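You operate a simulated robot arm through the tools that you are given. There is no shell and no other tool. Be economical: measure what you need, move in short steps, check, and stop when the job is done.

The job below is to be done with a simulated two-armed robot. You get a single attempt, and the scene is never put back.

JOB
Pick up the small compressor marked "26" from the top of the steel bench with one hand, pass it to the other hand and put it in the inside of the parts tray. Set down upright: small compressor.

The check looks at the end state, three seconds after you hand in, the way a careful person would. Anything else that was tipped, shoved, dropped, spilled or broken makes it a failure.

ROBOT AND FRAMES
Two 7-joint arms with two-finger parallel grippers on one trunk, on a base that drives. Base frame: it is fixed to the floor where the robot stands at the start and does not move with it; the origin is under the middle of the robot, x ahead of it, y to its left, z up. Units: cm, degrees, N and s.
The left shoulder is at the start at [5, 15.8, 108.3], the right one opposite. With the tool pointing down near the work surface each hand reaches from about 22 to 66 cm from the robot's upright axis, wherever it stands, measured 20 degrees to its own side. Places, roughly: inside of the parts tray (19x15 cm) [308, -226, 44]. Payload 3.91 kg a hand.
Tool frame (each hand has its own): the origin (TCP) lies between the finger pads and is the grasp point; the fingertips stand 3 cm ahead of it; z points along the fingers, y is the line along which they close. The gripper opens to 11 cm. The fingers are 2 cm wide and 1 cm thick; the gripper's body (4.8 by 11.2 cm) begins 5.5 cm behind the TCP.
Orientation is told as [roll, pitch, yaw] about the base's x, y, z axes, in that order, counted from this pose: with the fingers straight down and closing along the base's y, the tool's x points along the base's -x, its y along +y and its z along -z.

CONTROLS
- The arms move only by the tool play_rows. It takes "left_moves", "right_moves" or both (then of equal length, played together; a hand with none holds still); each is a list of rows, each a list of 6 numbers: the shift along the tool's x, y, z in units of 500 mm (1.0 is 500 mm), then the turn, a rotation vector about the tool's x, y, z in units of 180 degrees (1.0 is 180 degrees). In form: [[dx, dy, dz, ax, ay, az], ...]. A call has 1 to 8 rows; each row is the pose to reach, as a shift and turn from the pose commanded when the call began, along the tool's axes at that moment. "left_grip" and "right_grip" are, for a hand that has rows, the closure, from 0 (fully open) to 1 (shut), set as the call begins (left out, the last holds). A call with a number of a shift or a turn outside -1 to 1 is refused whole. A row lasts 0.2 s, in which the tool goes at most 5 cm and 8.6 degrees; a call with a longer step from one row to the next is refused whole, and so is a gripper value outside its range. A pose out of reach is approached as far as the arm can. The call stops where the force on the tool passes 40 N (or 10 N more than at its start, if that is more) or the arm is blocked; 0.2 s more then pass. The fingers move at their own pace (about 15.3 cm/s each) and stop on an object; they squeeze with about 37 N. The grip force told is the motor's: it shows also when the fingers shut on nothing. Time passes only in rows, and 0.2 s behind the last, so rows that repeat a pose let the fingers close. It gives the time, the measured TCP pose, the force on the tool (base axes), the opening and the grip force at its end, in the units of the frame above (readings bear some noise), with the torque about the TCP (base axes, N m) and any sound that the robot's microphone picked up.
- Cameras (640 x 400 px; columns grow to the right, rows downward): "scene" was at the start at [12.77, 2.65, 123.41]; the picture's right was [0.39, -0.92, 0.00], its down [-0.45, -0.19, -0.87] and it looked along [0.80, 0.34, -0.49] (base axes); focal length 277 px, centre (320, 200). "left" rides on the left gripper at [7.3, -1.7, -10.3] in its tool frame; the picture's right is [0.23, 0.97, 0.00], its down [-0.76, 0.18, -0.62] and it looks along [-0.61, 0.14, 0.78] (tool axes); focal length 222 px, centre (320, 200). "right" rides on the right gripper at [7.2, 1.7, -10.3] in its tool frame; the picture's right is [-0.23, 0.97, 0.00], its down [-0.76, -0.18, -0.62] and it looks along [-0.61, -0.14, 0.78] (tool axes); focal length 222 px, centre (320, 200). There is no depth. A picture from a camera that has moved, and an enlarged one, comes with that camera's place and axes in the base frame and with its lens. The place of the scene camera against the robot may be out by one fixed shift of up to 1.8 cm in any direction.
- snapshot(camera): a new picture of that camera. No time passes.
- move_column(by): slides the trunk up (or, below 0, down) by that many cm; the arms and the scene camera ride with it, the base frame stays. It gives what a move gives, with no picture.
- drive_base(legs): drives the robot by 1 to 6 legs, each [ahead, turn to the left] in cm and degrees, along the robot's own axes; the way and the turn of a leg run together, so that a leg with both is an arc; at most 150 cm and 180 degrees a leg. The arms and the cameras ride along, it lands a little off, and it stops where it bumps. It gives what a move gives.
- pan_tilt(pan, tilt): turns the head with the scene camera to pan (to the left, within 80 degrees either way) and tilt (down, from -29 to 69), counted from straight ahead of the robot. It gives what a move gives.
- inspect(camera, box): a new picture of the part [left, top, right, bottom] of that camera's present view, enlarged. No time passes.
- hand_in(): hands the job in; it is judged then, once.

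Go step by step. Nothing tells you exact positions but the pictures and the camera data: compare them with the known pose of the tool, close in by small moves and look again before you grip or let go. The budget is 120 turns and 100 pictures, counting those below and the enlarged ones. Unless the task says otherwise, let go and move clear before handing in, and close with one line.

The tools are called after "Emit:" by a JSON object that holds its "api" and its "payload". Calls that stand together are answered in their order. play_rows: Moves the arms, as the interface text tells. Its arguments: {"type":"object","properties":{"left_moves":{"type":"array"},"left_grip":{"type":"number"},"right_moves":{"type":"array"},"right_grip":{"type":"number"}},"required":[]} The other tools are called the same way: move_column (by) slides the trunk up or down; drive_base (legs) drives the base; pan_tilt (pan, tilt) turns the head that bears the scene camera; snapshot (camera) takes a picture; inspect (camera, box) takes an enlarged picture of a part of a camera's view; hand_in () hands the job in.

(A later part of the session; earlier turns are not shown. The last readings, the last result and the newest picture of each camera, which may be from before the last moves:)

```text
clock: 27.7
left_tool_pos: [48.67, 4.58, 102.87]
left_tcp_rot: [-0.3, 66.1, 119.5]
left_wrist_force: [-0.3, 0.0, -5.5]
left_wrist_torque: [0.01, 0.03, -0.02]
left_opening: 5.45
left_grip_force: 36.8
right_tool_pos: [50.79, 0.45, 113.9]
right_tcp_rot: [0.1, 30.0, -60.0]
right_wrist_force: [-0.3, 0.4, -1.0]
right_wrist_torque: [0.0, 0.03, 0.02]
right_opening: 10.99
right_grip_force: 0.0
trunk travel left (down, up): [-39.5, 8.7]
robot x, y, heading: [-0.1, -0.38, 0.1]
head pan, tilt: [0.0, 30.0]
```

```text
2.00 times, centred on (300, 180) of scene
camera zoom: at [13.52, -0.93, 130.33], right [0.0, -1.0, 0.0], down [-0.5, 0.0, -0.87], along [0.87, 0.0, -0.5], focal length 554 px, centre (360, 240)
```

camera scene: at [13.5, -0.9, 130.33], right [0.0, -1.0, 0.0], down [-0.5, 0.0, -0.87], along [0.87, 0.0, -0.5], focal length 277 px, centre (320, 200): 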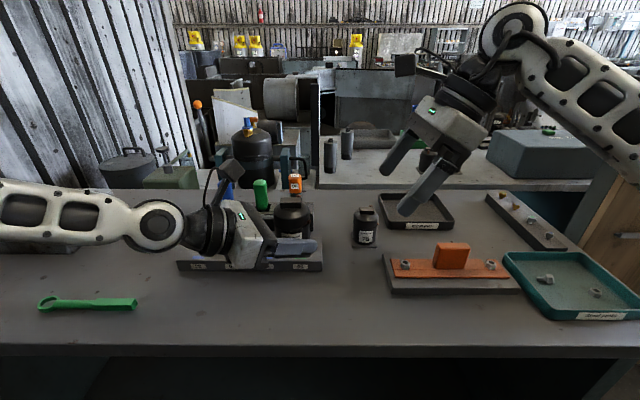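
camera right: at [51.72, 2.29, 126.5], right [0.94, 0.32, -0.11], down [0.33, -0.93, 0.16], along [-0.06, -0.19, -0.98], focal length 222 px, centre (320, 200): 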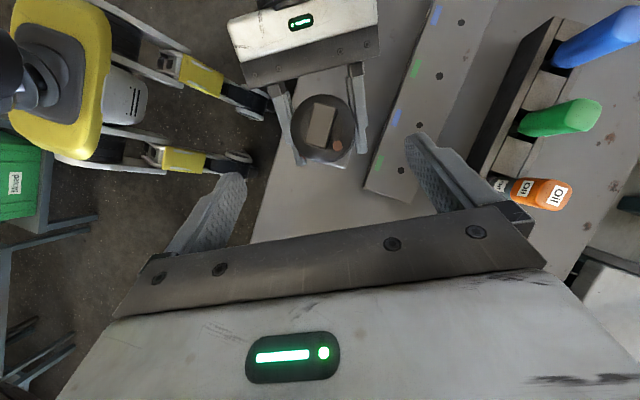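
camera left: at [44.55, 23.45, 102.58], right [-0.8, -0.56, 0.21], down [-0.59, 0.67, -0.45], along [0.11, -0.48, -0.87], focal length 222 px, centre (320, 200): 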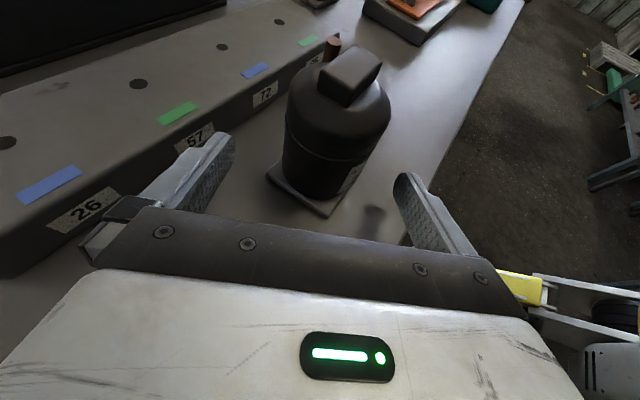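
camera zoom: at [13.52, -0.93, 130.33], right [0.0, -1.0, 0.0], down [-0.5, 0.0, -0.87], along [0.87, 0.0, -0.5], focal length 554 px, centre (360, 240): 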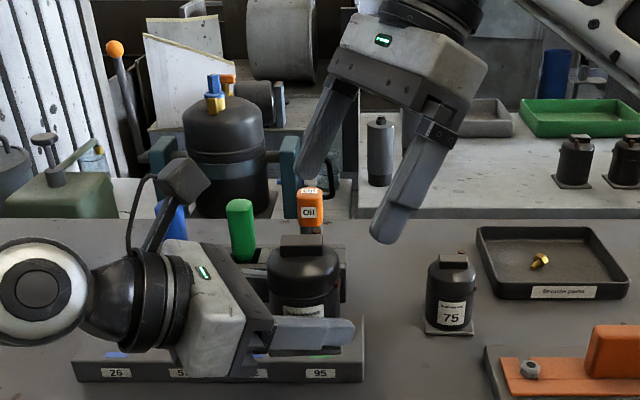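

The right camera puts the can's axis at [48.7, 4.7], in line with the approach. I'll advance most of the way and then look.

Emit:
{"api": "play_rows", "payload": {"right_moves": [[0, 0.006, 0.045, 0, 0, 0], [0, 0.006, 0.09, 0, 0, 0], [0, 0.006, 0.12, 0, 0, 0], [0, 0.006, 0.12, 0, 0, 0]]}}

Emit:
{"api": "inspect", "payload": {"camera": "right", "box": [200, 40, 460, 240]}}

Emit:
{"api": "inspect", "payload": {"camera": "scene", "box": [230, 150, 370, 270]}}

```text
clock: 28.7
left_tool_pos: [48.67, 4.77, 102.75]
left_tcp_rot: [-0.4, 66.2, 119.4]
left_wrist_force: [-0.9, -0.7, -6.2]
left_wrist_torque: [0.01, -0.01, 0.04]
left_opening: 5.42
left_grip_force: 37.3
right_tool_pos: [49.68, 3.16, 108.78]
right_tcp_rot: [0.0, 30.1, -60.1]
right_wrist_force: [0.5, -0.8, -0.4]
right_wrist_torque: [-0.02, 0.0, -0.02]
right_opening: 11.03
right_grip_force: 0.0
trunk travel left (down, up): [-39.5, 8.7]
robot x, y, heading: [-0.13, 0.13, -0.2]
head pan, tilt: [0.0, 30.0]
```

```text
2.00 times, centred on (330, 140) of right
camera zoom: at [50.63, 5.06, 121.37], right [0.94, 0.32, -0.11], down [0.33, -0.93, 0.16], along [-0.06, -0.19, -0.98], focal length 444 px, centre (300, 320)
```

zoom: 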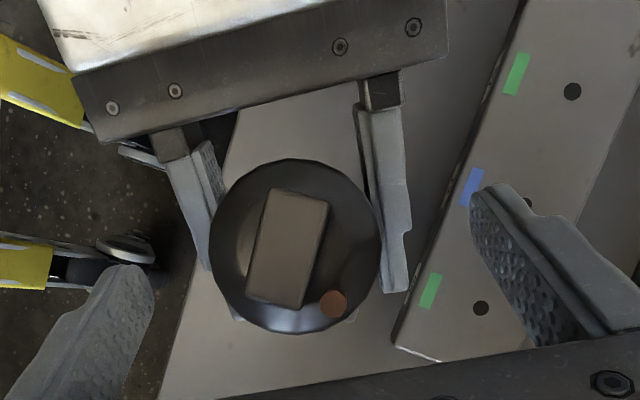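

```text
3.33 times, centred on (300, 210) of scene
camera zoom: at [13.52, -0.9, 130.33], right [0.0, -1.0, 0.0], down [-0.5, 0.0, -0.87], along [0.87, 0.0, -0.5], focal length 924 px, centre (387, 167)
```

zoom: 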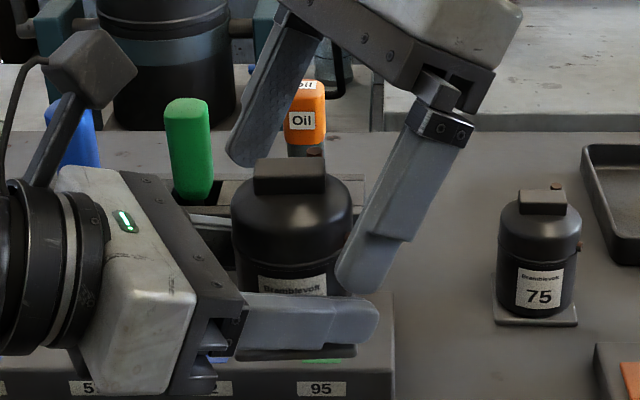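

The geometry looks right. I'll advance 1.6 cm more, half-close the right hand and check the clearance above the left fingers.

Emit:
{"api": "play_rows", "payload": {"right_moves": [[0, 0, 0.016, 0, 0, 0], [0, 0, 0.03, 0, 0, 0]]}}

Emit:
{"api": "play_rows", "payload": {"right_moves": [[0, 0, 0, 0, 0, 0], [0, 0, 0, 0, 0, 0], [0, 0, 0, 0, 0, 0]], "right_grip": 0.37}}

Emit:
{"api": "inspect", "payload": {"camera": "right", "box": [200, 40, 460, 240]}}

Emit:
{"api": "inspect", "payload": {"camera": "scene", "box": [250, 170, 350, 260]}}

```text
clock: 29.3
left_tool_pos: [48.79, 4.68, 102.82]
left_tcp_rot: [-0.3, 66.3, 119.5]
left_wrist_force: [-0.1, -0.4, -6.1]
left_wrist_torque: [0.01, 0.03, -0.04]
left_opening: 5.42
left_grip_force: 37.0
right_tool_pos: [49.25, 3.8, 107.45]
right_tcp_rot: [0.1, 30.0, -60.1]
right_wrist_force: [-0.2, 0.5, -0.3]
right_wrist_torque: [0.03, -0.02, 0.01]
right_opening: 10.99
right_grip_force: 0.1
trunk travel left (down, up): [-39.5, 8.7]
robot x, y, heading: [0.16, 0.2, -0.2]
head pan, tilt: [0.0, 30.0]
```

```text
clock: 30.1
left_tool_pos: [48.69, 4.69, 102.81]
left_tcp_rot: [-0.4, 66.1, 119.6]
left_wrist_force: [-0.7, 0.9, -5.8]
left_wrist_torque: [0.02, -0.01, -0.02]
left_opening: 5.45
left_grip_force: 36.9
right_tool_pos: [49.26, 3.69, 107.51]
right_tcp_rot: [0.0, 30.0, -60.1]
right_wrist_force: [1.0, 0.8, -0.6]
right_wrist_torque: [-0.02, -0.01, 0.0]
right_opening: 6.94
right_grip_force: 0.1
trunk travel left (down, up): [-39.5, 8.7]
robot x, y, heading: [-0.53, -0.09, -0.1]
head pan, tilt: [0.0, 30.0]
```

```text
2.00 times, centred on (330, 140) of right
camera zoom: at [50.19, 5.62, 120.06], right [0.94, 0.32, -0.11], down [0.33, -0.93, 0.16], along [-0.06, -0.19, -0.98], focal length 444 px, centre (300, 320)
```

zoom: 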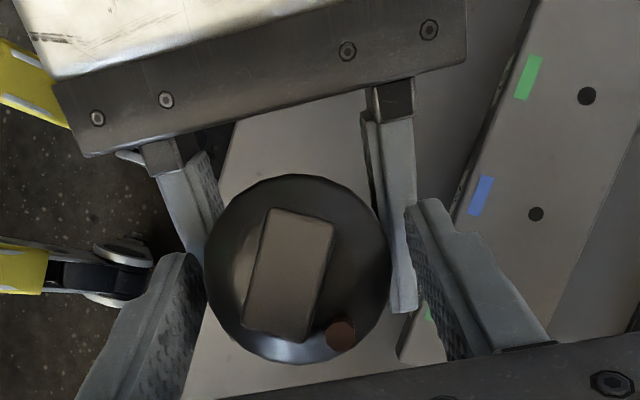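

```text
4.44 times, centred on (300, 215) of scene
camera zoom: at [13.52, -0.9, 130.33], right [0.0, -1.0, 0.0], down [-0.5, 0.0, -0.87], along [0.87, 0.0, -0.5], focal length 1231 px, centre (409, 133)
```

zoom: 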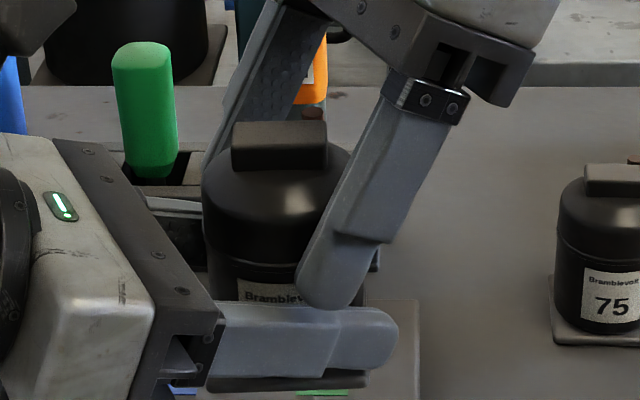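

The clearance above the left fingers looks sufficient. I'll nudge 0.35 cm deeper horizontally and close the right hand.

Emit:
{"api": "play_rows", "payload": {"right_moves": [[0.006, 0, 0.0035, 0, 0, 0], [0.006, 0, 0.0035, 0, 0, 0]]}}

Emit:
{"api": "play_rows", "payload": {"right_moves": [[0, 0, 0, 0, 0, 0], [0, 0, 0, 0, 0, 0], [0, 0, 0, 0, 0, 0], [0, 0, 0, 0, 0, 0]], "right_grip": 1}}

Emit:
{"api": "inspect", "payload": {"camera": "scene", "box": [250, 170, 350, 260]}}

Emit:
{"api": "inspect", "payload": {"camera": "right", "box": [200, 40, 460, 240]}}

```text
clock: 30.7
left_tool_pos: [48.75, 4.75, 102.86]
left_tcp_rot: [-0.4, 66.2, 119.4]
left_wrist_force: [0.6, -1.0, -5.0]
left_wrist_torque: [0.01, 0.01, 0.03]
left_opening: 5.44
left_grip_force: 36.7
right_tool_pos: [49.16, 4.07, 107.54]
right_tcp_rot: [0.0, 30.0, -60.1]
right_wrist_force: [-0.1, 0.1, -0.3]
right_wrist_torque: [-0.01, 0.0, 0.01]
right_opening: 6.95
right_grip_force: 0.1
trunk travel left (down, up): [-39.5, 8.7]
robot x, y, heading: [0.2, 0.22, 0.0]
head pan, tilt: [0.0, 30.0]
```

```text
clock: 31.7
left_tool_pos: [48.76, 4.71, 102.78]
left_tcp_rot: [-0.3, 66.2, 119.6]
left_wrist_force: [5.3, -0.1, -6.5]
left_wrist_torque: [0.26, 0.22, 0.13]
left_opening: 5.45
left_grip_force: 36.7
right_tool_pos: [49.05, 4.16, 107.6]
right_tcp_rot: [-0.1, 30.0, -60.1]
right_wrist_force: [-4.1, -0.7, 0.9]
right_wrist_torque: [-0.26, 0.04, -0.12]
right_opening: 5.44
right_grip_force: 37.2
trunk travel left (down, up): [-39.5, 8.7]
robot x, y, heading: [0.03, -0.22, -0.0]
head pan, tilt: [0.0, 30.0]
```

```text
4.44 times, centred on (300, 215) of scene
camera zoom: at [13.52, -0.9, 130.33], right [0.0, -1.0, 0.0], down [-0.5, 0.0, -0.87], along [0.87, 0.0, -0.5], focal length 1231 px, centre (409, 133)
```

zoom: 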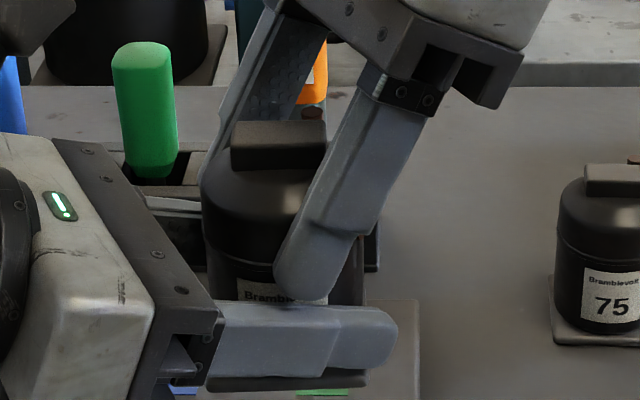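

```text
2.00 times, centred on (330, 140) of right
camera zoom: at [50.02, 5.99, 120.09], right [0.94, 0.32, -0.11], down [0.33, -0.93, 0.16], along [-0.06, -0.19, -0.98], focal length 444 px, centre (300, 320)
```

zoom: 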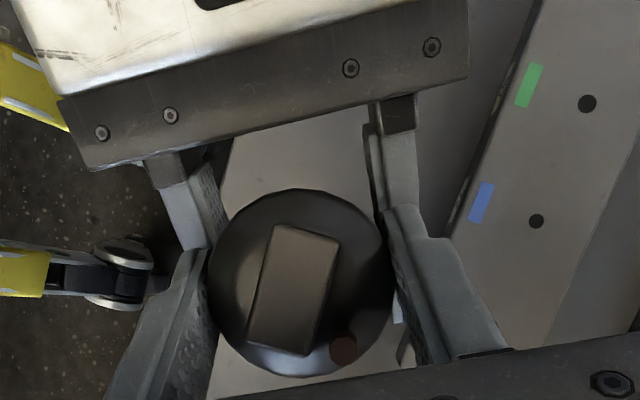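

Both hands hold the can at 5.44 cm. Now I'll open the left and check that the right hand holds it alone.

Emit:
{"api": "play_rows", "payload": {"left_moves": [[0, 0, 0, 0, 0, 0], [0, 0, 0, 0, 0, 0], [0, 0, 0, 0, 0, 0], [0, 0, 0, 0, 0, 0]], "left_grip": 0}}

Emit:
{"api": "inspect", "payload": {"camera": "scene", "box": [240, 160, 360, 270]}}

```text
clock: 32.7
left_tool_pos: [48.89, 4.71, 102.89]
left_tcp_rot: [-0.4, 66.3, 119.4]
left_wrist_force: [-0.2, -0.9, -0.3]
left_wrist_torque: [-0.01, -0.01, 0.03]
left_opening: 11.03
left_grip_force: 0.0
right_tool_pos: [49.05, 4.06, 107.51]
right_tcp_rot: [0.0, 29.9, -60.0]
right_wrist_force: [0.1, 0.8, -0.5]
right_wrist_torque: [-0.06, 0.02, -0.03]
right_opening: 5.45
right_grip_force: 37.1
trunk travel left (down, up): [-39.5, 8.7]
robot x, y, heading: [0.15, -0.08, 0.1]
head pan, tilt: [0.0, 30.0]
```

```text
3.64 times, centred on (300, 215) of scene
camera zoom: at [13.52, -0.9, 130.33], right [0.0, -1.0, 0.0], down [-0.5, 0.0, -0.87], along [0.87, 0.0, -0.5], focal length 1007 px, centre (393, 146)
```

zoom: 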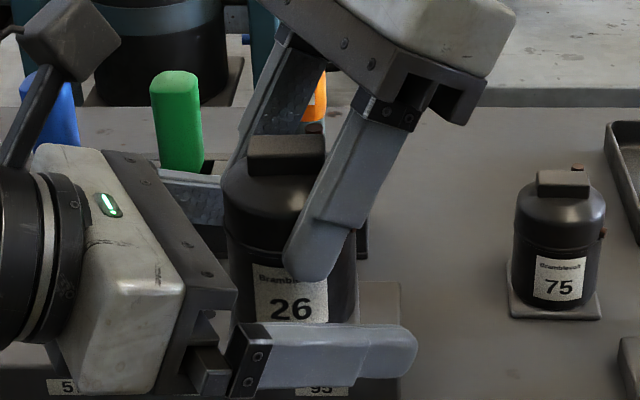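

The right hand holds the can upright. Next I'll retract the left hand straight back along its own axis.

Emit:
{"api": "play_rows", "payload": {"left_moves": [[0, 0, -0.05, 0, 0, 0], [0, 0, -0.12, 0, 0, 0], [0, 0, -0.2, 0, 0, 0], [0, 0, -0.28, 0, 0, 0], [0, 0, -0.28, 0, 0, 0]]}}

Emit:
{"api": "inspect", "payload": {"camera": "scene", "box": [200, 130, 400, 280]}}

```text
clock: 33.9
left_tool_pos: [42.51, 15.96, 108.45]
left_tcp_rot: [-0.3, 66.2, 119.6]
left_wrist_force: [-0.2, 0.2, -1.0]
left_wrist_torque: [0.01, 0.0, -0.03]
left_opening: 11.0
left_grip_force: 0.0
right_tool_pos: [49.2, 4.11, 107.54]
right_tcp_rot: [0.0, 29.9, -60.0]
right_wrist_force: [1.7, 0.9, 0.6]
right_wrist_torque: [0.0, -0.02, 0.02]
right_opening: 5.44
right_grip_force: 36.7
trunk travel left (down, up): [-39.5, 8.7]
robot x, y, heading: [0.13, -0.03, 0.0]
head pan, tilt: [0.0, 30.0]
```

```text
2.67 times, centred on (300, 205) of scene
camera zoom: at [13.54, -0.91, 130.32], right [0.0, -1.0, 0.0], down [-0.5, 0.0, -0.87], along [0.87, 0.0, -0.5], focal length 739 px, centre (373, 187)
```

zoom: 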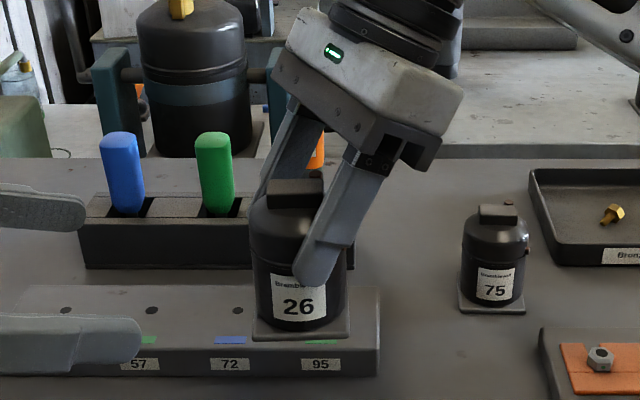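

The compressor hangs upright in the right hand and the left is clear. I'll lift it away from the bench a little, then turn the head towards the parts tray to plan the drive.

Emit:
{"api": "play_rows", "payload": {"right_moves": [[0.03, 0, -0.05, 0, 0, 0], [0.06, 0, -0.1, 0, 0, 0], [0.08, 0, -0.14, 0, 0, 0]], "left_moves": [[0, 0, -0.05, 0, 0, 0], [0, 0, -0.1, 0, 0, 0], [0, 0, -0.15, 0, 0, 0]]}}

Emit:
{"api": "pan_tilt", "payload": {"pan": -45, "tilt": 18}}

Emit:
{"api": "snapshot", "payload": {"camera": "scene"}}

Emit:
{"api": "pan_tilt", "payload": {"pan": -80, "tilt": 25}}

Emit:
{"api": "snapshot", "payload": {"camera": "scene"}}

```text
clock: 34.7
left_tool_pos: [38.92, 22.03, 111.27]
left_tcp_rot: [-0.2, 66.2, 119.6]
left_wrist_force: [-0.6, 0.3, 0.5]
left_wrist_torque: [-0.01, -0.03, -0.01]
left_opening: 11.01
left_grip_force: 0.1
right_tool_pos: [49.06, 4.15, 115.43]
right_tcp_rot: [0.1, 30.0, -60.0]
right_wrist_force: [0.6, 0.6, -4.8]
right_wrist_torque: [-0.01, -0.02, 0.01]
right_opening: 5.44
right_grip_force: 37.0
trunk travel left (down, up): [-39.5, 8.7]
robot x, y, heading: [0.05, -0.1, -0.2]
head pan, tilt: [0.0, 30.0]
```

```text
clock: 35.8
left_tool_pos: [39.06, 21.96, 111.23]
left_tcp_rot: [-0.4, 66.2, 119.5]
left_wrist_force: [-0.8, 0.7, -0.1]
left_wrist_torque: [-0.02, -0.04, -0.02]
left_opening: 11.0
left_grip_force: 0.1
right_tool_pos: [49.26, 4.15, 115.45]
right_tcp_rot: [-0.1, 30.0, -60.2]
right_wrist_force: [0.2, 0.2, -4.3]
right_wrist_torque: [-0.03, 0.01, -0.03]
right_opening: 5.45
right_grip_force: 37.0
trunk travel left (down, up): [-39.5, 8.7]
robot x, y, heading: [0.1, 0.04, -0.0]
head pan, tilt: [-45.0, 18.0]
```

```text
56 pictures are left
camera scene: at [11.08, -7.49, 132.26], right [-0.71, -0.71, 0.0], down [-0.22, 0.22, -0.95], along [0.67, -0.67, -0.31], focal length 277 px, centre (320, 200)
```

scene: 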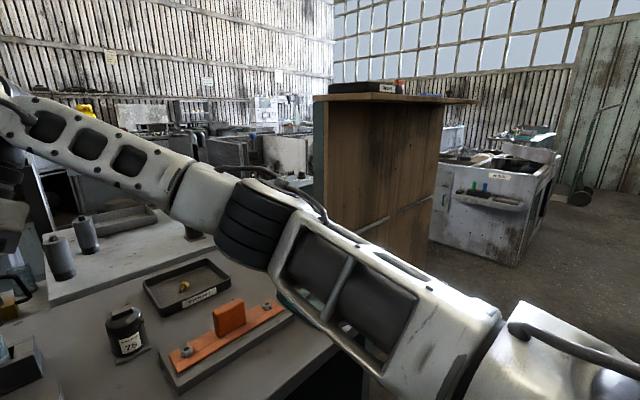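

```text
clock: 36.8
left_tool_pos: [38.95, 22.06, 111.12]
left_tcp_rot: [-0.5, 66.2, 119.5]
left_wrist_force: [0.5, -0.3, 0.7]
left_wrist_torque: [0.0, 0.02, -0.01]
left_opening: 11.01
left_grip_force: 0.1
right_tool_pos: [49.22, 4.03, 115.42]
right_tcp_rot: [0.0, 30.0, -60.0]
right_wrist_force: [-0.9, -0.6, -5.2]
right_wrist_torque: [-0.05, 0.02, 0.01]
right_opening: 5.43
right_grip_force: 37.0
trunk travel left (down, up): [-39.5, 8.7]
robot x, y, heading: [0.19, 0.18, 0.1]
head pan, tilt: [-80.0, 25.0]
```

```text
55 pictures are left
camera scene: at [6.08, -9.97, 131.13], right [-0.98, -0.17, 0.0], down [-0.07, 0.42, -0.91], along [0.16, -0.89, -0.42], focal length 277 px, centre (320, 200)
```

scene: 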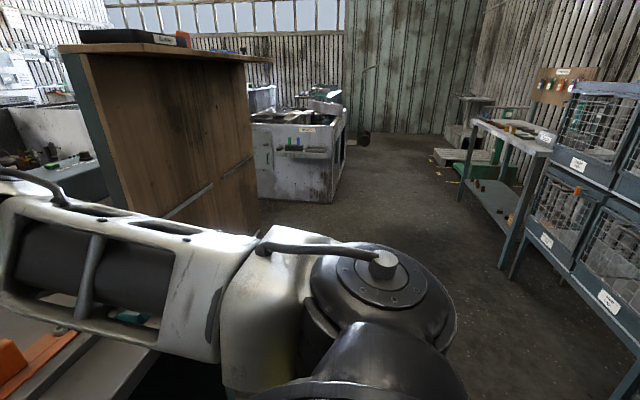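

The tray lies beyond the wooden cabinet, down an aisle along about y = −200. I'll back off from the bench first, then fold the left arm in.

Emit:
{"api": "drive_base", "payload": {"legs": [[-40, 0]]}}

Emit:
{"api": "play_rows", "payload": {"left_moves": [[0, 0, 0, 0, -0.046, 0], [0, 0, 0, 0, -0.092, 0], [0, 0, 0, 0, -0.138, 0], [0, 0, 0, 0, -0.184, 0], [0, 0, 0, 0, -0.23, 0], [0, 0, 0, 0, -0.276, 0], [0, 0, 0, 0, -0.322, 0], [0, 0, 0, 0, -0.368, 0]]}}

Emit:
{"api": "play_rows", "payload": {"left_moves": [[0, 0, 0, 0, 0, 0.046], [0, 0, 0, 0, 0, 0.092], [0, 0, 0, 0, 0, 0.138], [0, 0, 0, 0, 0, 0.184], [0, 0, 0, 0, 0, 0.23], [0, 0, 0, 0, 0, 0.276], [0, 0, 0, 0, 0, 0.322], [0, 0, 0, 0, 0, 0.368]]}}

Emit:
{"api": "pan_tilt", "payload": {"pan": -40, "tilt": 18}}

Emit:
{"api": "snapshot", "payload": {"camera": "scene"}}

```text
clock: 39.3
left_tool_pos: [-0.87, 21.83, 111.22]
left_tcp_rot: [-0.4, 66.2, 119.3]
left_wrist_force: [0.0, -0.1, 0.4]
left_wrist_torque: [0.0, 0.0, 0.01]
left_opening: 10.96
left_grip_force: 0.0
right_tool_pos: [9.19, 3.88, 115.49]
right_tcp_rot: [0.0, 29.9, -60.4]
right_wrist_force: [0.7, 0.3, -5.3]
right_wrist_torque: [-0.01, -0.02, -0.03]
right_opening: 5.44
right_grip_force: 37.1
trunk travel left (down, up): [-39.5, 8.7]
robot x, y, heading: [-40.16, 0.23, -0.1]
head pan, tilt: [-80.0, 25.0]
```

```text
clock: 41.1
left_tool_pos: [-0.83, 21.89, 111.27]
left_tcp_rot: [-0.1, -0.2, 119.7]
left_wrist_force: [-1.3, 0.3, -1.4]
left_wrist_torque: [0.01, 0.0, 0.0]
left_opening: 11.0
left_grip_force: 0.1
right_tool_pos: [9.19, 3.98, 115.25]
right_tcp_rot: [-0.1, 30.0, -60.4]
right_wrist_force: [-0.1, 0.1, -5.2]
right_wrist_torque: [0.0, -0.01, 0.02]
right_opening: 5.43
right_grip_force: 36.8
trunk travel left (down, up): [-39.5, 8.7]
robot x, y, heading: [-39.89, 0.04, -0.2]
head pan, tilt: [-80.0, 25.0]
```

```text
clock: 42.9
left_tool_pos: [-1.01, 21.89, 111.2]
left_tcp_rot: [0.0, -0.1, 53.1]
left_wrist_force: [0.2, 0.3, 0.1]
left_wrist_torque: [0.02, -0.03, 0.02]
left_opening: 10.99
left_grip_force: 0.0
right_tool_pos: [9.12, 4.02, 115.25]
right_tcp_rot: [0.0, 30.0, -60.4]
right_wrist_force: [0.0, -0.3, -4.8]
right_wrist_torque: [0.01, -0.01, 0.0]
right_opening: 5.45
right_grip_force: 37.2
trunk travel left (down, up): [-39.5, 8.7]
robot x, y, heading: [-40.39, 0.32, -0.2]
head pan, tilt: [-80.0, 25.0]
```

```text
clock: 44.0
left_tool_pos: [-0.96, 21.78, 111.23]
left_tcp_rot: [0.0, 0.0, 53.4]
left_wrist_force: [0.3, 0.3, 0.0]
left_wrist_torque: [0.0, 0.03, -0.02]
left_opening: 11.0
left_grip_force: 0.0
right_tool_pos: [9.23, 4.0, 115.44]
right_tcp_rot: [0.0, 29.9, -60.5]
right_wrist_force: [0.4, -0.4, -5.7]
right_wrist_torque: [-0.03, -0.03, 0.0]
right_opening: 5.41
right_grip_force: 36.8
trunk travel left (down, up): [-39.5, 8.7]
robot x, y, heading: [-40.14, 0.01, -0.0]
head pan, tilt: [-40.0, 18.0]
```

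```text
54 pictures are left
camera scene: at [-28.46, -6.86, 132.26], right [-0.65, -0.76, 0.0], down [-0.24, 0.2, -0.95], along [0.72, -0.62, -0.31], focal length 277 px, centre (320, 200)
```

scene: 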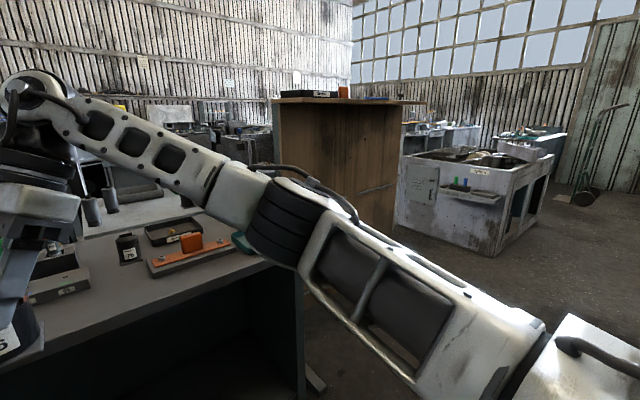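

I'll draw the right hand in and to its own side for travel, so it clears the view.

Emit:
{"api": "play_rows", "payload": {"right_moves": [[-0.047, -0.053, 0.004, 0, 0, 0], [-0.093, -0.106, 0.008, 0, 0, 0], [-0.14, -0.159, 0.011, 0, 0, 0], [-0.187, -0.212, 0.015, 0, 0, 0], [-0.233, -0.265, 0.019, 0, 0, 0], [-0.28, -0.318, 0.0226, 0, 0, 0]], "left_moves": [[0, 0, 0, 0, 0, 0.046], [0, 0, 0, 0, 0, 0.092], [0, 0, 0, 0, 0, 0.138], [0, 0, 0, 0, 0, 0.184], [0, 0, 0, 0, 0, 0.23], [0, 0, 0, 0, 0, 0.276]]}}

Emit:
{"api": "snapshot", "payload": {"camera": "scene"}}

Emit:
{"api": "snapshot", "payload": {"camera": "right"}}

```text
clock: 45.4
left_tool_pos: [-0.98, 21.92, 111.23]
left_tcp_rot: [0.1, -0.1, 3.6]
left_wrist_force: [0.2, 0.5, -0.3]
left_wrist_torque: [-0.01, -0.05, 0.02]
left_opening: 11.0
left_grip_force: 0.0
right_tool_pos: [0.95, -14.19, 107.52]
right_tcp_rot: [0.0, 30.2, -60.4]
right_wrist_force: [-0.7, 0.7, -6.0]
right_wrist_torque: [0.0, -0.04, 0.0]
right_opening: 5.4
right_grip_force: 36.4
trunk travel left (down, up): [-39.5, 8.7]
robot x, y, heading: [-40.26, 0.06, -0.3]
head pan, tilt: [-40.0, 18.0]
```

```text
53 pictures are left
camera scene: at [-28.48, -6.93, 132.26], right [-0.65, -0.76, 0.0], down [-0.24, 0.2, -0.95], along [0.73, -0.61, -0.31], focal length 277 px, centre (320, 200)
```

scene: 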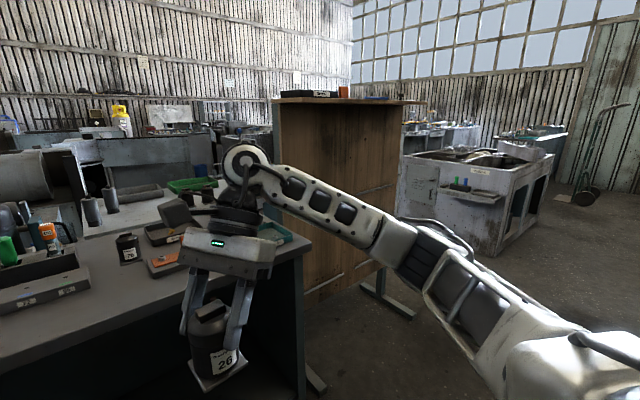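

```text
52 pictures are left
camera right: at [1.91, -12.26, 120.05], right [0.94, 0.31, -0.11], down [0.33, -0.93, 0.16], along [-0.06, -0.19, -0.98], focal length 222 px, centre (320, 200)
```

right: 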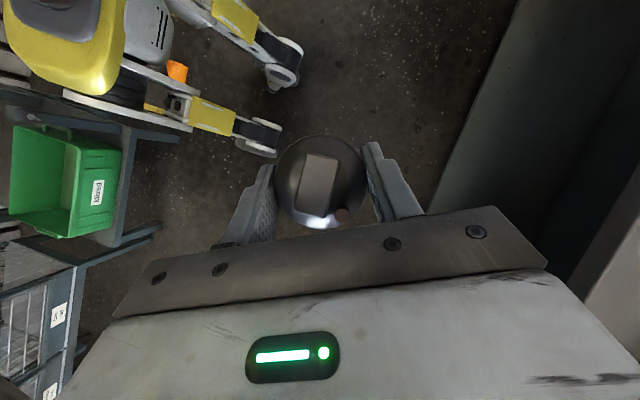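

The way is a partition ending near y = −155 and a machine from y = −275, so the gap's middle is at about y = −212. I'll turn right and drive part of the way, then look.

Emit:
{"api": "drive_base", "payload": {"legs": [[0, -80], [100, 0]]}}

Emit:
{"api": "pan_tilt", "payload": {"pan": 50, "tilt": 18}}

Emit:
{"api": "snapshot", "payload": {"camera": "scene"}}

```text
clock: 54.1
left_tool_pos: [0.72, -134.78, 111.29]
left_tcp_rot: [0.2, -0.1, -78.3]
left_wrist_force: [0.6, -0.3, -0.7]
left_wrist_torque: [-0.02, 0.0, 0.01]
left_opening: 11.02
left_grip_force: 0.1
right_tool_pos: [-34.52, -141.86, 107.41]
right_tcp_rot: [0.0, 30.0, -142.2]
right_wrist_force: [0.1, -1.8, -4.9]
right_wrist_torque: [-0.04, 0.0, 0.0]
right_opening: 5.46
right_grip_force: 36.9
trunk travel left (down, up): [-39.5, 8.7]
robot x, y, heading: [-26.19, -98.9, -82.1]
head pan, tilt: [-40.0, 18.0]
```

```text
clock: 55.8
left_tool_pos: [0.61, -134.94, 111.33]
left_tcp_rot: [0.0, -0.1, -78.2]
left_wrist_force: [-0.4, -0.4, -0.6]
left_wrist_torque: [-0.02, 0.01, 0.03]
left_opening: 11.0
left_grip_force: 0.1
right_tool_pos: [-34.59, -141.86, 107.52]
right_tcp_rot: [0.0, 29.9, -142.2]
right_wrist_force: [0.1, -0.5, -4.9]
right_wrist_torque: [-0.01, 0.04, 0.01]
right_opening: 5.42
right_grip_force: 36.9
trunk travel left (down, up): [-39.5, 8.7]
robot x, y, heading: [-26.34, -99.47, -82.0]
head pan, tilt: [50.0, 18.0]
```

```text
51 pictures are left
camera scene: at [-17.61, -109.05, 132.26], right [-0.53, -0.85, 0.0], down [-0.26, 0.16, -0.95], along [0.81, -0.51, -0.31], focal length 277 px, centre (320, 200)
```

scene: 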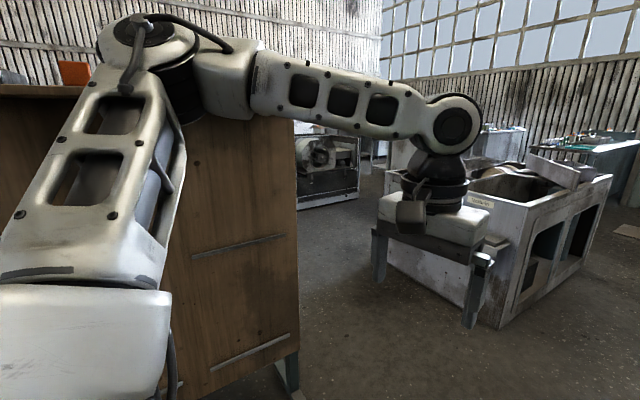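

The gap is confirmed. I'll drive on to about y = −207, turn to face +x and look ahead.

Emit:
{"api": "drive_base", "payload": {"legs": [[110, 0], [0, 82]]}}

Emit:
{"api": "pan_tilt", "payload": {"pan": 0, "tilt": 20}}

Emit:
{"api": "snapshot", "payload": {"camera": "scene"}}

```text
clock: 65.0
left_tool_pos: [28.25, -185.42, 111.2]
left_tcp_rot: [0.1, -0.1, 6.3]
left_wrist_force: [0.3, 0.4, 0.6]
left_wrist_torque: [-0.05, -0.03, 0.0]
left_opening: 10.99
left_grip_force: 0.0
right_tool_pos: [31.8, -221.27, 107.5]
right_tcp_rot: [-0.1, 30.0, -57.8]
right_wrist_force: [0.8, 0.8, -4.9]
right_wrist_torque: [-0.02, 0.01, -0.03]
right_opening: 5.41
right_grip_force: 37.8
trunk travel left (down, up): [-39.5, 8.7]
robot x, y, heading: [-9.47, -209.18, 2.4]
head pan, tilt: [50.0, 18.0]
```

```text
clock: 66.2
left_tool_pos: [28.14, -185.42, 111.12]
left_tcp_rot: [0.2, -0.1, 6.2]
left_wrist_force: [0.2, -0.3, 0.0]
left_wrist_torque: [0.01, 0.02, 0.01]
left_opening: 11.01
left_grip_force: 0.1
right_tool_pos: [31.81, -221.35, 107.48]
right_tcp_rot: [-0.1, 30.0, -57.9]
right_wrist_force: [-0.3, 0.2, -4.3]
right_wrist_torque: [0.01, -0.01, 0.0]
right_opening: 5.47
right_grip_force: 36.9
trunk travel left (down, up): [-39.5, 8.7]
robot x, y, heading: [-10.03, -209.08, 2.6]
head pan, tilt: [0.0, 20.0]
```

```text
50 pictures are left
camera scene: at [3.89, -209.42, 131.94], right [0.04, -1.0, 0.0], down [-0.34, -0.01, -0.94], along [0.94, 0.04, -0.34], focal length 277 px, centre (320, 200)
```

scene: 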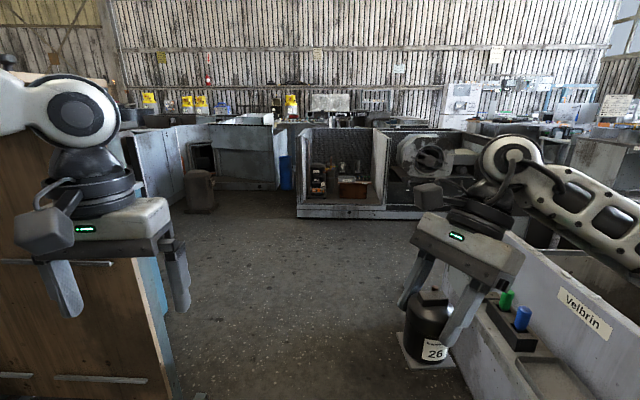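

The target at [308, −226] falls on the booth-like low bench straight ahead. I'll zoom in there.

Emit:
{"api": "inspect", "payload": {"camera": "scene", "box": [270, 110, 430, 230]}}

```text
3.33 times, centred on (350, 170) of scene
camera zoom: at [3.89, -209.42, 131.94], right [0.04, -1.0, 0.0], down [-0.34, -0.01, -0.94], along [0.94, 0.04, -0.34], focal length 924 px, centre (220, 300)
```

zoom: 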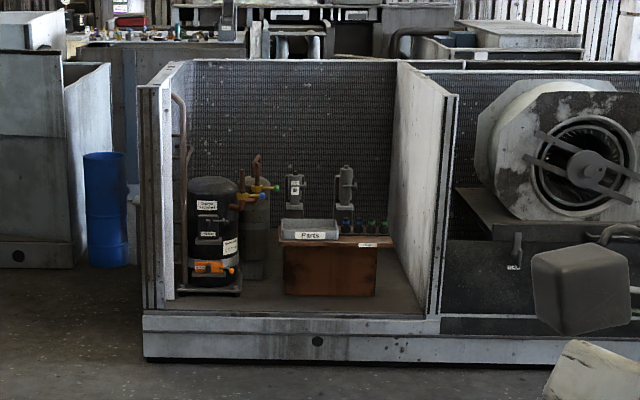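

The tray labelled "Parts" sits on a brown crate inside an open-front unit. Its front is at x ≈ 297, its walls at y ≈ −181 and −267, and there is gear behind and to the right of the tray. I'll drive most of the way and look again.

Emit:
{"api": "drive_base", "payload": {"legs": [[0, -3.6], [140, 0], [70, 0]]}}

Emit:
{"api": "pan_tilt", "payload": {"pan": 0, "tilt": 38}}

Emit:
{"api": "snapshot", "payload": {"camera": "scene"}}

Emit:
{"api": "inspect", "payload": {"camera": "scene", "box": [240, 60, 440, 220]}}

```text
clock: 77.0
left_tool_pos: [239.07, -192.71, 111.25]
left_tcp_rot: [0.1, -0.1, 2.5]
left_wrist_force: [0.1, -1.0, -0.1]
left_wrist_torque: [-0.02, -0.01, 0.03]
left_opening: 11.01
left_grip_force: 0.0
right_tool_pos: [240.38, -228.52, 107.43]
right_tcp_rot: [-0.1, 30.0, -61.5]
right_wrist_force: [-0.8, 0.9, -5.2]
right_wrist_torque: [0.0, 0.02, -0.03]
right_opening: 5.43
right_grip_force: 37.3
trunk travel left (down, up): [-39.5, 8.7]
robot x, y, heading: [199.45, -213.54, -1.3]
head pan, tilt: [0.0, 20.0]
```

```text
clock: 77.8
left_tool_pos: [238.95, -192.61, 111.22]
left_tcp_rot: [0.1, -0.1, 2.7]
left_wrist_force: [-0.2, 0.7, -0.6]
left_wrist_torque: [0.02, 0.01, 0.02]
left_opening: 10.99
left_grip_force: 0.0
right_tool_pos: [240.38, -228.56, 107.39]
right_tcp_rot: [-0.2, 30.0, -61.5]
right_wrist_force: [0.4, -0.3, -5.8]
right_wrist_torque: [-0.04, -0.02, -0.04]
right_opening: 5.44
right_grip_force: 36.8
trunk travel left (down, up): [-39.5, 8.7]
robot x, y, heading: [199.63, -213.74, -1.2]
head pan, tilt: [0.0, 38.0]
```

```text
48 pictures are left
camera scene: at [212.63, -214.9, 129.1], right [-0.02, -1.0, 0.0], down [-0.62, 0.01, -0.79], along [0.79, -0.02, -0.62], focal length 277 px, centre (320, 200)
```

scene: 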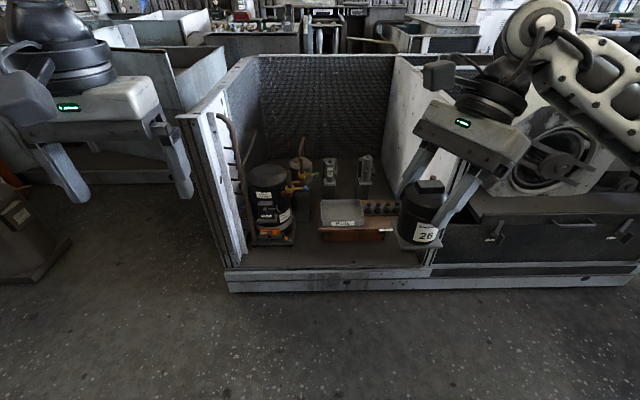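

```text
2.50 times, centred on (340, 140) of scene
camera zoom: at [212.63, -214.9, 129.1], right [-0.02, -1.0, 0.0], down [-0.62, 0.01, -0.79], along [0.79, -0.02, -0.62], focal length 693 px, centre (270, 350)
```

zoom: 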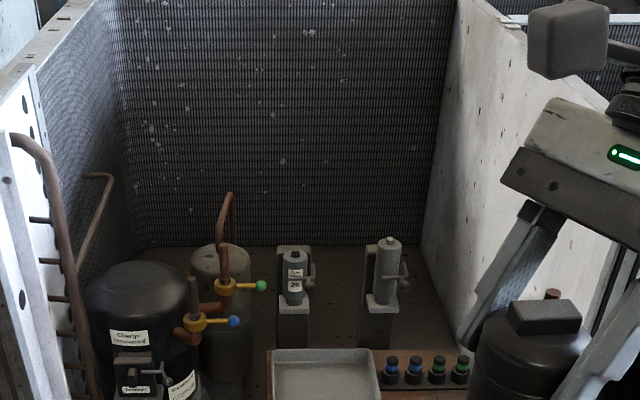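

The tray is empty, centred near [309, −228]. I'll turn the right hand to yaw −120, so that it will lean back towards the robot and away from the gear behind the tray, and then lower it.

Emit:
{"api": "play_rows", "payload": {"right_moves": [[0, 0, 0, -0.0208, 0, 0.0361], [0, 0, 0, -0.0417, 0, 0.0722], [0, 0, 0, -0.0625, 0, 0.1083], [0, 0, 0, -0.0833, 0, 0.1443], [0, 0, 0, -0.1042, 0, 0.1804], [0, 0, 0, -0.125, 0, 0.2165], [0, 0, 0, -0.1458, 0, 0.2526], [0, 0, 0, -0.1667, 0, 0.2887]]}}

Emit:
{"api": "snapshot", "payload": {"camera": "scene"}}

```text
clock: 79.6
left_tool_pos: [238.97, -192.67, 111.29]
left_tcp_rot: [0.1, -0.1, 2.7]
left_wrist_force: [-0.3, 0.1, 0.1]
left_wrist_torque: [0.0, -0.02, -0.02]
left_opening: 10.99
left_grip_force: 0.0
right_tool_pos: [240.26, -228.44, 107.41]
right_tcp_rot: [-0.1, 30.0, -121.7]
right_wrist_force: [-0.3, -0.4, -5.5]
right_wrist_torque: [-0.01, 0.03, 0.02]
right_opening: 5.44
right_grip_force: 37.1
trunk travel left (down, up): [-39.5, 8.7]
robot x, y, heading: [199.41, -213.95, -1.6]
head pan, tilt: [0.0, 38.0]
```

```text
46 pictures are left
camera scene: at [212.63, -214.89, 129.09], right [-0.02, -1.0, 0.0], down [-0.62, 0.01, -0.79], along [0.79, -0.02, -0.62], focal length 277 px, centre (320, 200)
```

scene: 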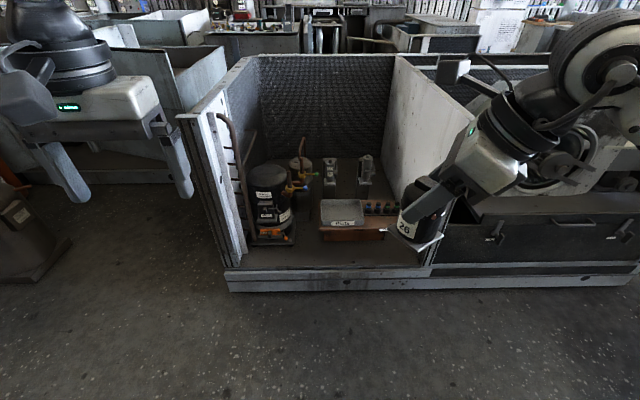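

The can looks slanted in the picture, so I'll check whether that is perspective.

Emit:
{"api": "inspect", "payload": {"camera": "scene", "box": [360, 110, 540, 270]}}

Emit:
{"api": "inspect", "payload": {"camera": "right", "box": [180, 60, 460, 260]}}

```text
2.50 times, centred on (450, 190) of scene
camera zoom: at [212.63, -214.89, 129.09], right [-0.02, -1.0, 0.0], down [-0.62, 0.01, -0.79], along [0.79, -0.02, -0.62], focal length 693 px, centre (-5, 225)
```

zoom: 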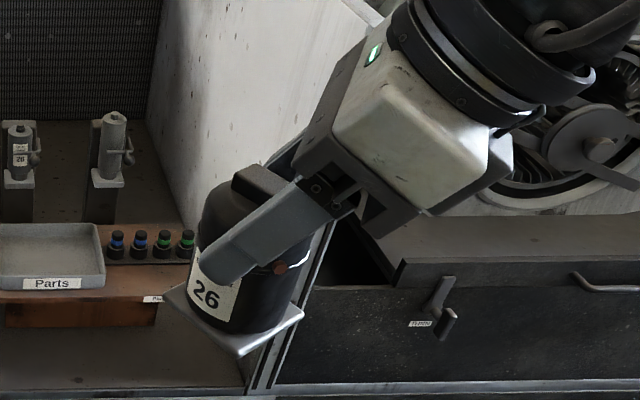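

```text
2.00 times, centred on (320, 160) of right
camera zoom: at [242.38, -228.45, 119.96], right [0.73, -0.68, -0.11], down [-0.66, -0.73, 0.16], along [-0.19, -0.04, -0.98], focal length 444 px, centre (320, 280)
```

zoom: 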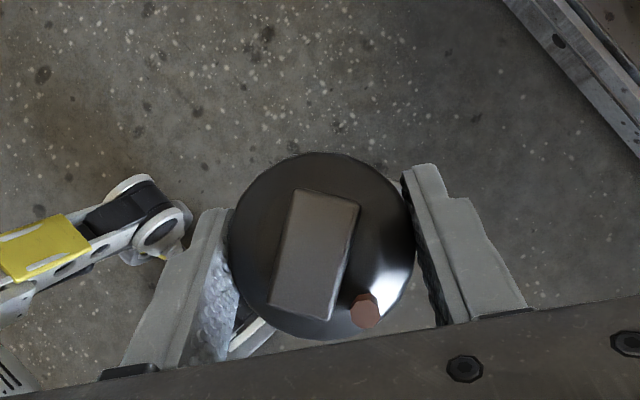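

The can's position in the right camera is unchanged from the handover, so it is still upright and the slant was only perspective. I'll drive the last 50 cm.

Emit:
{"api": "drive_base", "payload": {"legs": [[50, 0]]}}

Emit:
{"api": "pan_tilt", "payload": {"pan": -10, "tilt": 48}}

Emit:
{"api": "snapshot", "payload": {"camera": "scene"}}

Emit:
{"api": "snapshot", "payload": {"camera": "right"}}

```text
clock: 82.5
left_tool_pos: [288.61, -193.27, 111.21]
left_tcp_rot: [0.1, -0.1, 2.9]
left_wrist_force: [-0.3, -0.1, 0.8]
left_wrist_torque: [0.04, -0.03, 0.01]
left_opening: 10.99
left_grip_force: 0.0
right_tool_pos: [290.23, -229.2, 107.38]
right_tcp_rot: [0.0, 29.8, -121.2]
right_wrist_force: [0.1, 0.0, -6.2]
right_wrist_torque: [-0.03, -0.01, -0.03]
right_opening: 5.43
right_grip_force: 36.8
trunk travel left (down, up): [-39.5, 8.7]
robot x, y, heading: [249.13, -214.87, -0.9]
head pan, tilt: [0.0, 38.0]
```

```text
clock: 83.3
left_tool_pos: [288.49, -193.42, 111.23]
left_tcp_rot: [0.1, -0.1, 3.1]
left_wrist_force: [0.0, 1.0, -0.4]
left_wrist_torque: [0.02, 0.0, -0.01]
left_opening: 11.0
left_grip_force: 0.0
right_tool_pos: [290.26, -229.35, 107.46]
right_tcp_rot: [-0.2, 29.8, -121.2]
right_wrist_force: [-0.2, -0.7, -4.4]
right_wrist_torque: [0.02, -0.02, 0.01]
right_opening: 5.41
right_grip_force: 36.9
trunk travel left (down, up): [-39.5, 8.7]
robot x, y, heading: [249.35, -214.73, -0.7]
head pan, tilt: [-10.0, 48.0]
```

```text
43 pictures are left
camera scene: at [261.44, -217.16, 127.65], right [-0.19, -0.98, 0.0], down [-0.73, 0.14, -0.67], along [0.66, -0.13, -0.74], focal length 277 px, centre (320, 200)
```

scene: 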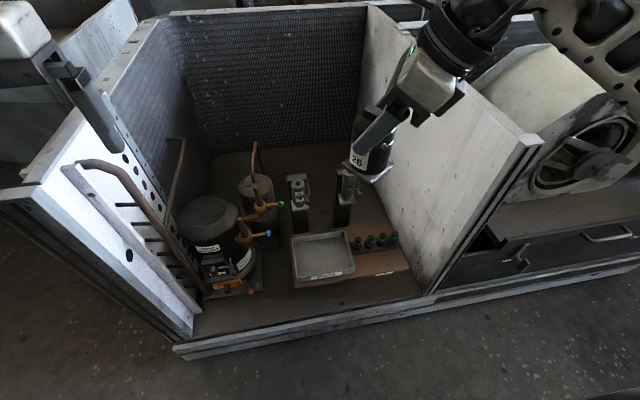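

```text
42 pictures are left
camera right: at [292.18, -229.13, 119.94], right [0.73, -0.67, -0.11], down [-0.65, -0.74, 0.16], along [-0.19, -0.04, -0.98], focal length 222 px, centre (320, 200)
```

right: 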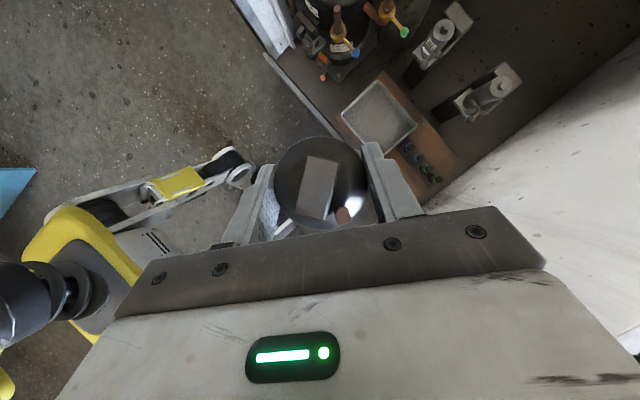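

The tray centre works out at about [309.5, −226]. I'll pull the left hand back out of the way and lower the trunk.

Emit:
{"api": "play_rows", "payload": {"left_moves": [[0.07, 0, 0, 0, 0, 0], [0.14, 0, 0, 0, 0, 0], [0.2, 0, 0, 0, 0, 0]]}}

Emit:
{"api": "move_column", "payload": {"by": -34}}

Emit:
{"api": "snapshot", "payload": {"camera": "scene"}}

Emit:
{"api": "snapshot", "payload": {"camera": "right"}}

```text
clock: 84.1
left_tool_pos: [278.58, -193.73, 111.33]
left_tcp_rot: [0.0, 0.0, 3.0]
left_wrist_force: [-0.9, 0.0, -0.2]
left_wrist_torque: [0.0, -0.03, 0.02]
left_opening: 11.02
left_grip_force: 0.1
right_tool_pos: [290.06, -229.2, 107.45]
right_tcp_rot: [0.0, 29.9, -121.0]
right_wrist_force: [-0.1, -0.8, -5.7]
right_wrist_torque: [-0.01, 0.04, 0.0]
right_opening: 5.46
right_grip_force: 37.0
trunk travel left (down, up): [-39.5, 8.7]
robot x, y, heading: [248.97, -215.05, -1.0]
head pan, tilt: [-10.0, 48.0]
```

```text
clock: 87.4
left_tool_pos: [278.72, -193.72, 77.11]
left_tcp_rot: [0.1, -0.1, 2.9]
left_wrist_force: [0.0, 0.1, 0.0]
left_wrist_torque: [0.07, -0.02, 0.0]
left_opening: 11.01
left_grip_force: 0.2
right_tool_pos: [290.16, -229.21, 73.45]
right_tcp_rot: [0.0, 29.9, -121.1]
right_wrist_force: [-0.2, 0.4, -5.5]
right_wrist_torque: [-0.01, 0.01, -0.01]
right_opening: 5.44
right_grip_force: 37.3
trunk travel left (down, up): [-5.5, 42.7]
robot x, y, heading: [249.44, -215.0, -0.8]
head pan, tilt: [-10.0, 48.0]
```

```text
41 pictures are left
camera scene: at [261.42, -217.16, 93.65], right [-0.19, -0.98, 0.0], down [-0.73, 0.14, -0.67], along [0.66, -0.13, -0.74], focal length 277 px, centre (320, 200)
```

scene: 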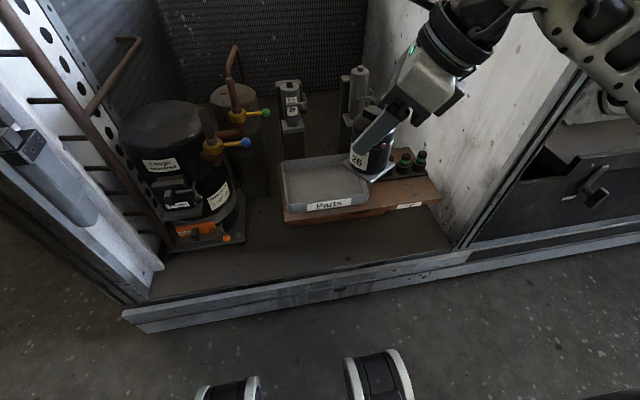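

```text
40 pictures are left
camera right: at [292.17, -229.14, 85.96], right [0.73, -0.67, -0.11], down [-0.65, -0.74, 0.16], along [-0.19, -0.04, -0.98], focal length 222 px, centre (320, 200)
```

right: 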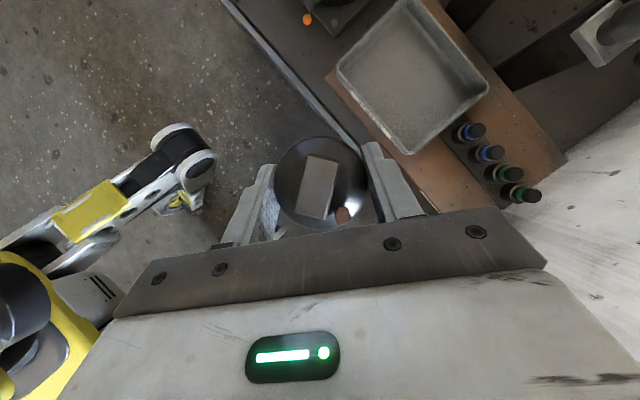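

The tray centre is confirmed at about [308.7, −226]. I'll move the compressor over it, still high, then look.

Emit:
{"api": "play_rows", "payload": {"right_moves": [[0.04, 0.0564, 0.023, 0, 0, 0], [0.08, 0.1127, 0.0459, 0, 0, 0], [0.12, 0.1691, 0.0689, 0, 0, 0], [0.16, 0.2254, 0.0918, 0, 0, 0], [0.1996, 0.2818, 0.1148, 0, 0, 0], [0.1996, 0.2818, 0.1148, 0, 0, 0]]}}

Emit:
{"api": "snapshot", "payload": {"camera": "scene"}}

Emit:
{"api": "snapshot", "payload": {"camera": "right"}}

```text
clock: 88.8
left_tool_pos: [278.68, -193.76, 77.1]
left_tcp_rot: [0.1, -0.1, 3.0]
left_wrist_force: [0.1, -0.1, 0.4]
left_wrist_torque: [-0.02, 0.0, 0.03]
left_opening: 11.0
left_grip_force: 0.1
right_tool_pos: [308.06, -226.48, 73.34]
right_tcp_rot: [0.0, 29.9, -121.1]
right_wrist_force: [0.6, 0.4, -6.0]
right_wrist_torque: [-0.01, 0.01, 0.01]
right_opening: 5.44
right_grip_force: 36.8
trunk travel left (down, up): [-5.5, 42.7]
robot x, y, heading: [249.18, -214.73, -0.9]
head pan, tilt: [-10.0, 48.0]
```

```text
39 pictures are left
camera scene: at [261.44, -217.16, 93.65], right [-0.19, -0.98, 0.0], down [-0.73, 0.14, -0.67], along [0.66, -0.13, -0.74], focal length 277 px, centre (320, 200)
```

scene: 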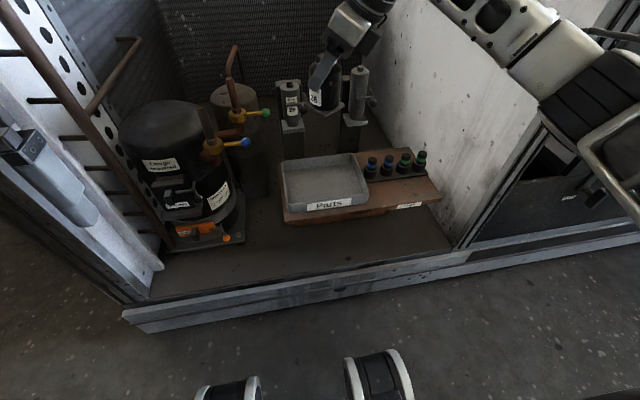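

```text
38 pictures are left
camera right: at [310.11, -226.38, 85.86], right [0.73, -0.67, -0.11], down [-0.65, -0.74, 0.16], along [-0.19, -0.04, -0.98], focal length 222 px, centre (320, 200)
```

right: 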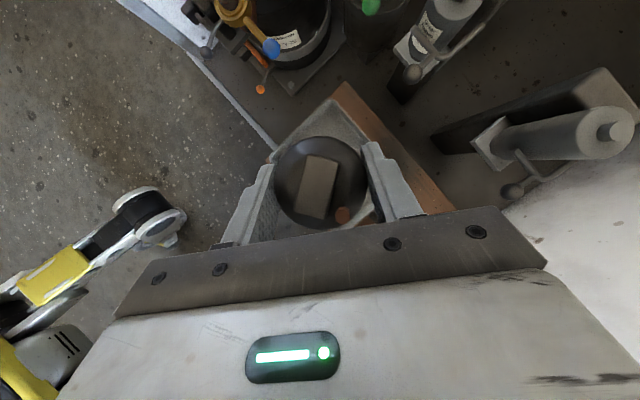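

The compressor is above the tray. I'll lower it 12 cm with the arm and check the clearances.

Emit:
{"api": "play_rows", "payload": {"right_moves": [[-0.03, 0, 0.052, 0, 0, 0], [-0.06, 0, 0.104, 0, 0, 0], [-0.09, 0, 0.156, 0, 0, 0], [-0.1195, 0, 0.208, 0, 0, 0], [-0.1195, 0, 0.208, 0, 0, 0]]}}

Emit:
{"api": "snapshot", "payload": {"camera": "scene"}}

Emit:
{"api": "snapshot", "payload": {"camera": "right"}}

```text
clock: 90.0
left_tool_pos: [278.72, -193.72, 77.18]
left_tcp_rot: [0.0, -0.1, 3.0]
left_wrist_force: [-0.7, -0.2, -0.4]
left_wrist_torque: [-0.01, 0.03, 0.0]
left_opening: 11.03
left_grip_force: 0.0
right_tool_pos: [308.19, -226.62, 61.23]
right_tcp_rot: [-0.1, 29.8, -121.2]
right_wrist_force: [-0.4, -0.4, -5.0]
right_wrist_torque: [0.03, -0.02, 0.01]
right_opening: 5.42
right_grip_force: 36.6
trunk travel left (down, up): [-5.5, 42.7]
robot x, y, heading: [249.46, -214.52, -1.3]
head pan, tilt: [-10.0, 48.0]
```

```text
37 pictures are left
camera scene: at [261.44, -217.16, 93.65], right [-0.19, -0.98, 0.0], down [-0.73, 0.14, -0.67], along [0.66, -0.13, -0.74], focal length 277 px, centre (320, 200)
```

scene: 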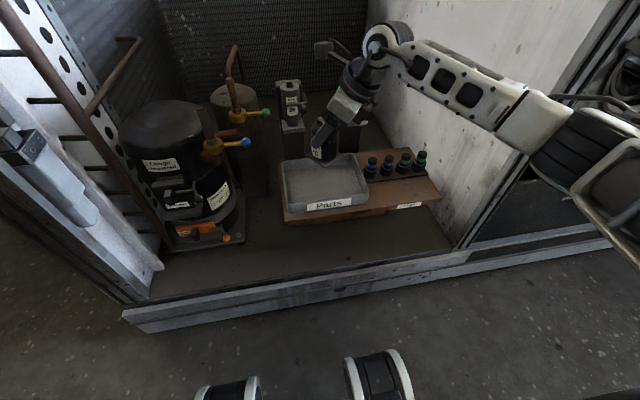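

```text
36 pictures are left
camera right: at [310.17, -226.47, 73.79], right [0.73, -0.67, -0.11], down [-0.65, -0.74, 0.16], along [-0.19, -0.04, -0.98], focal length 222 px, centre (320, 200)
```

right: 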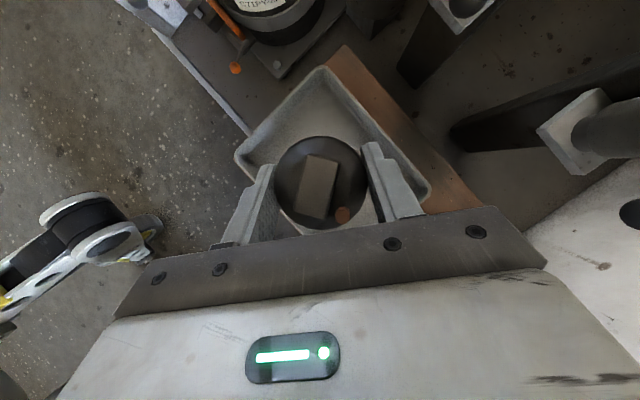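

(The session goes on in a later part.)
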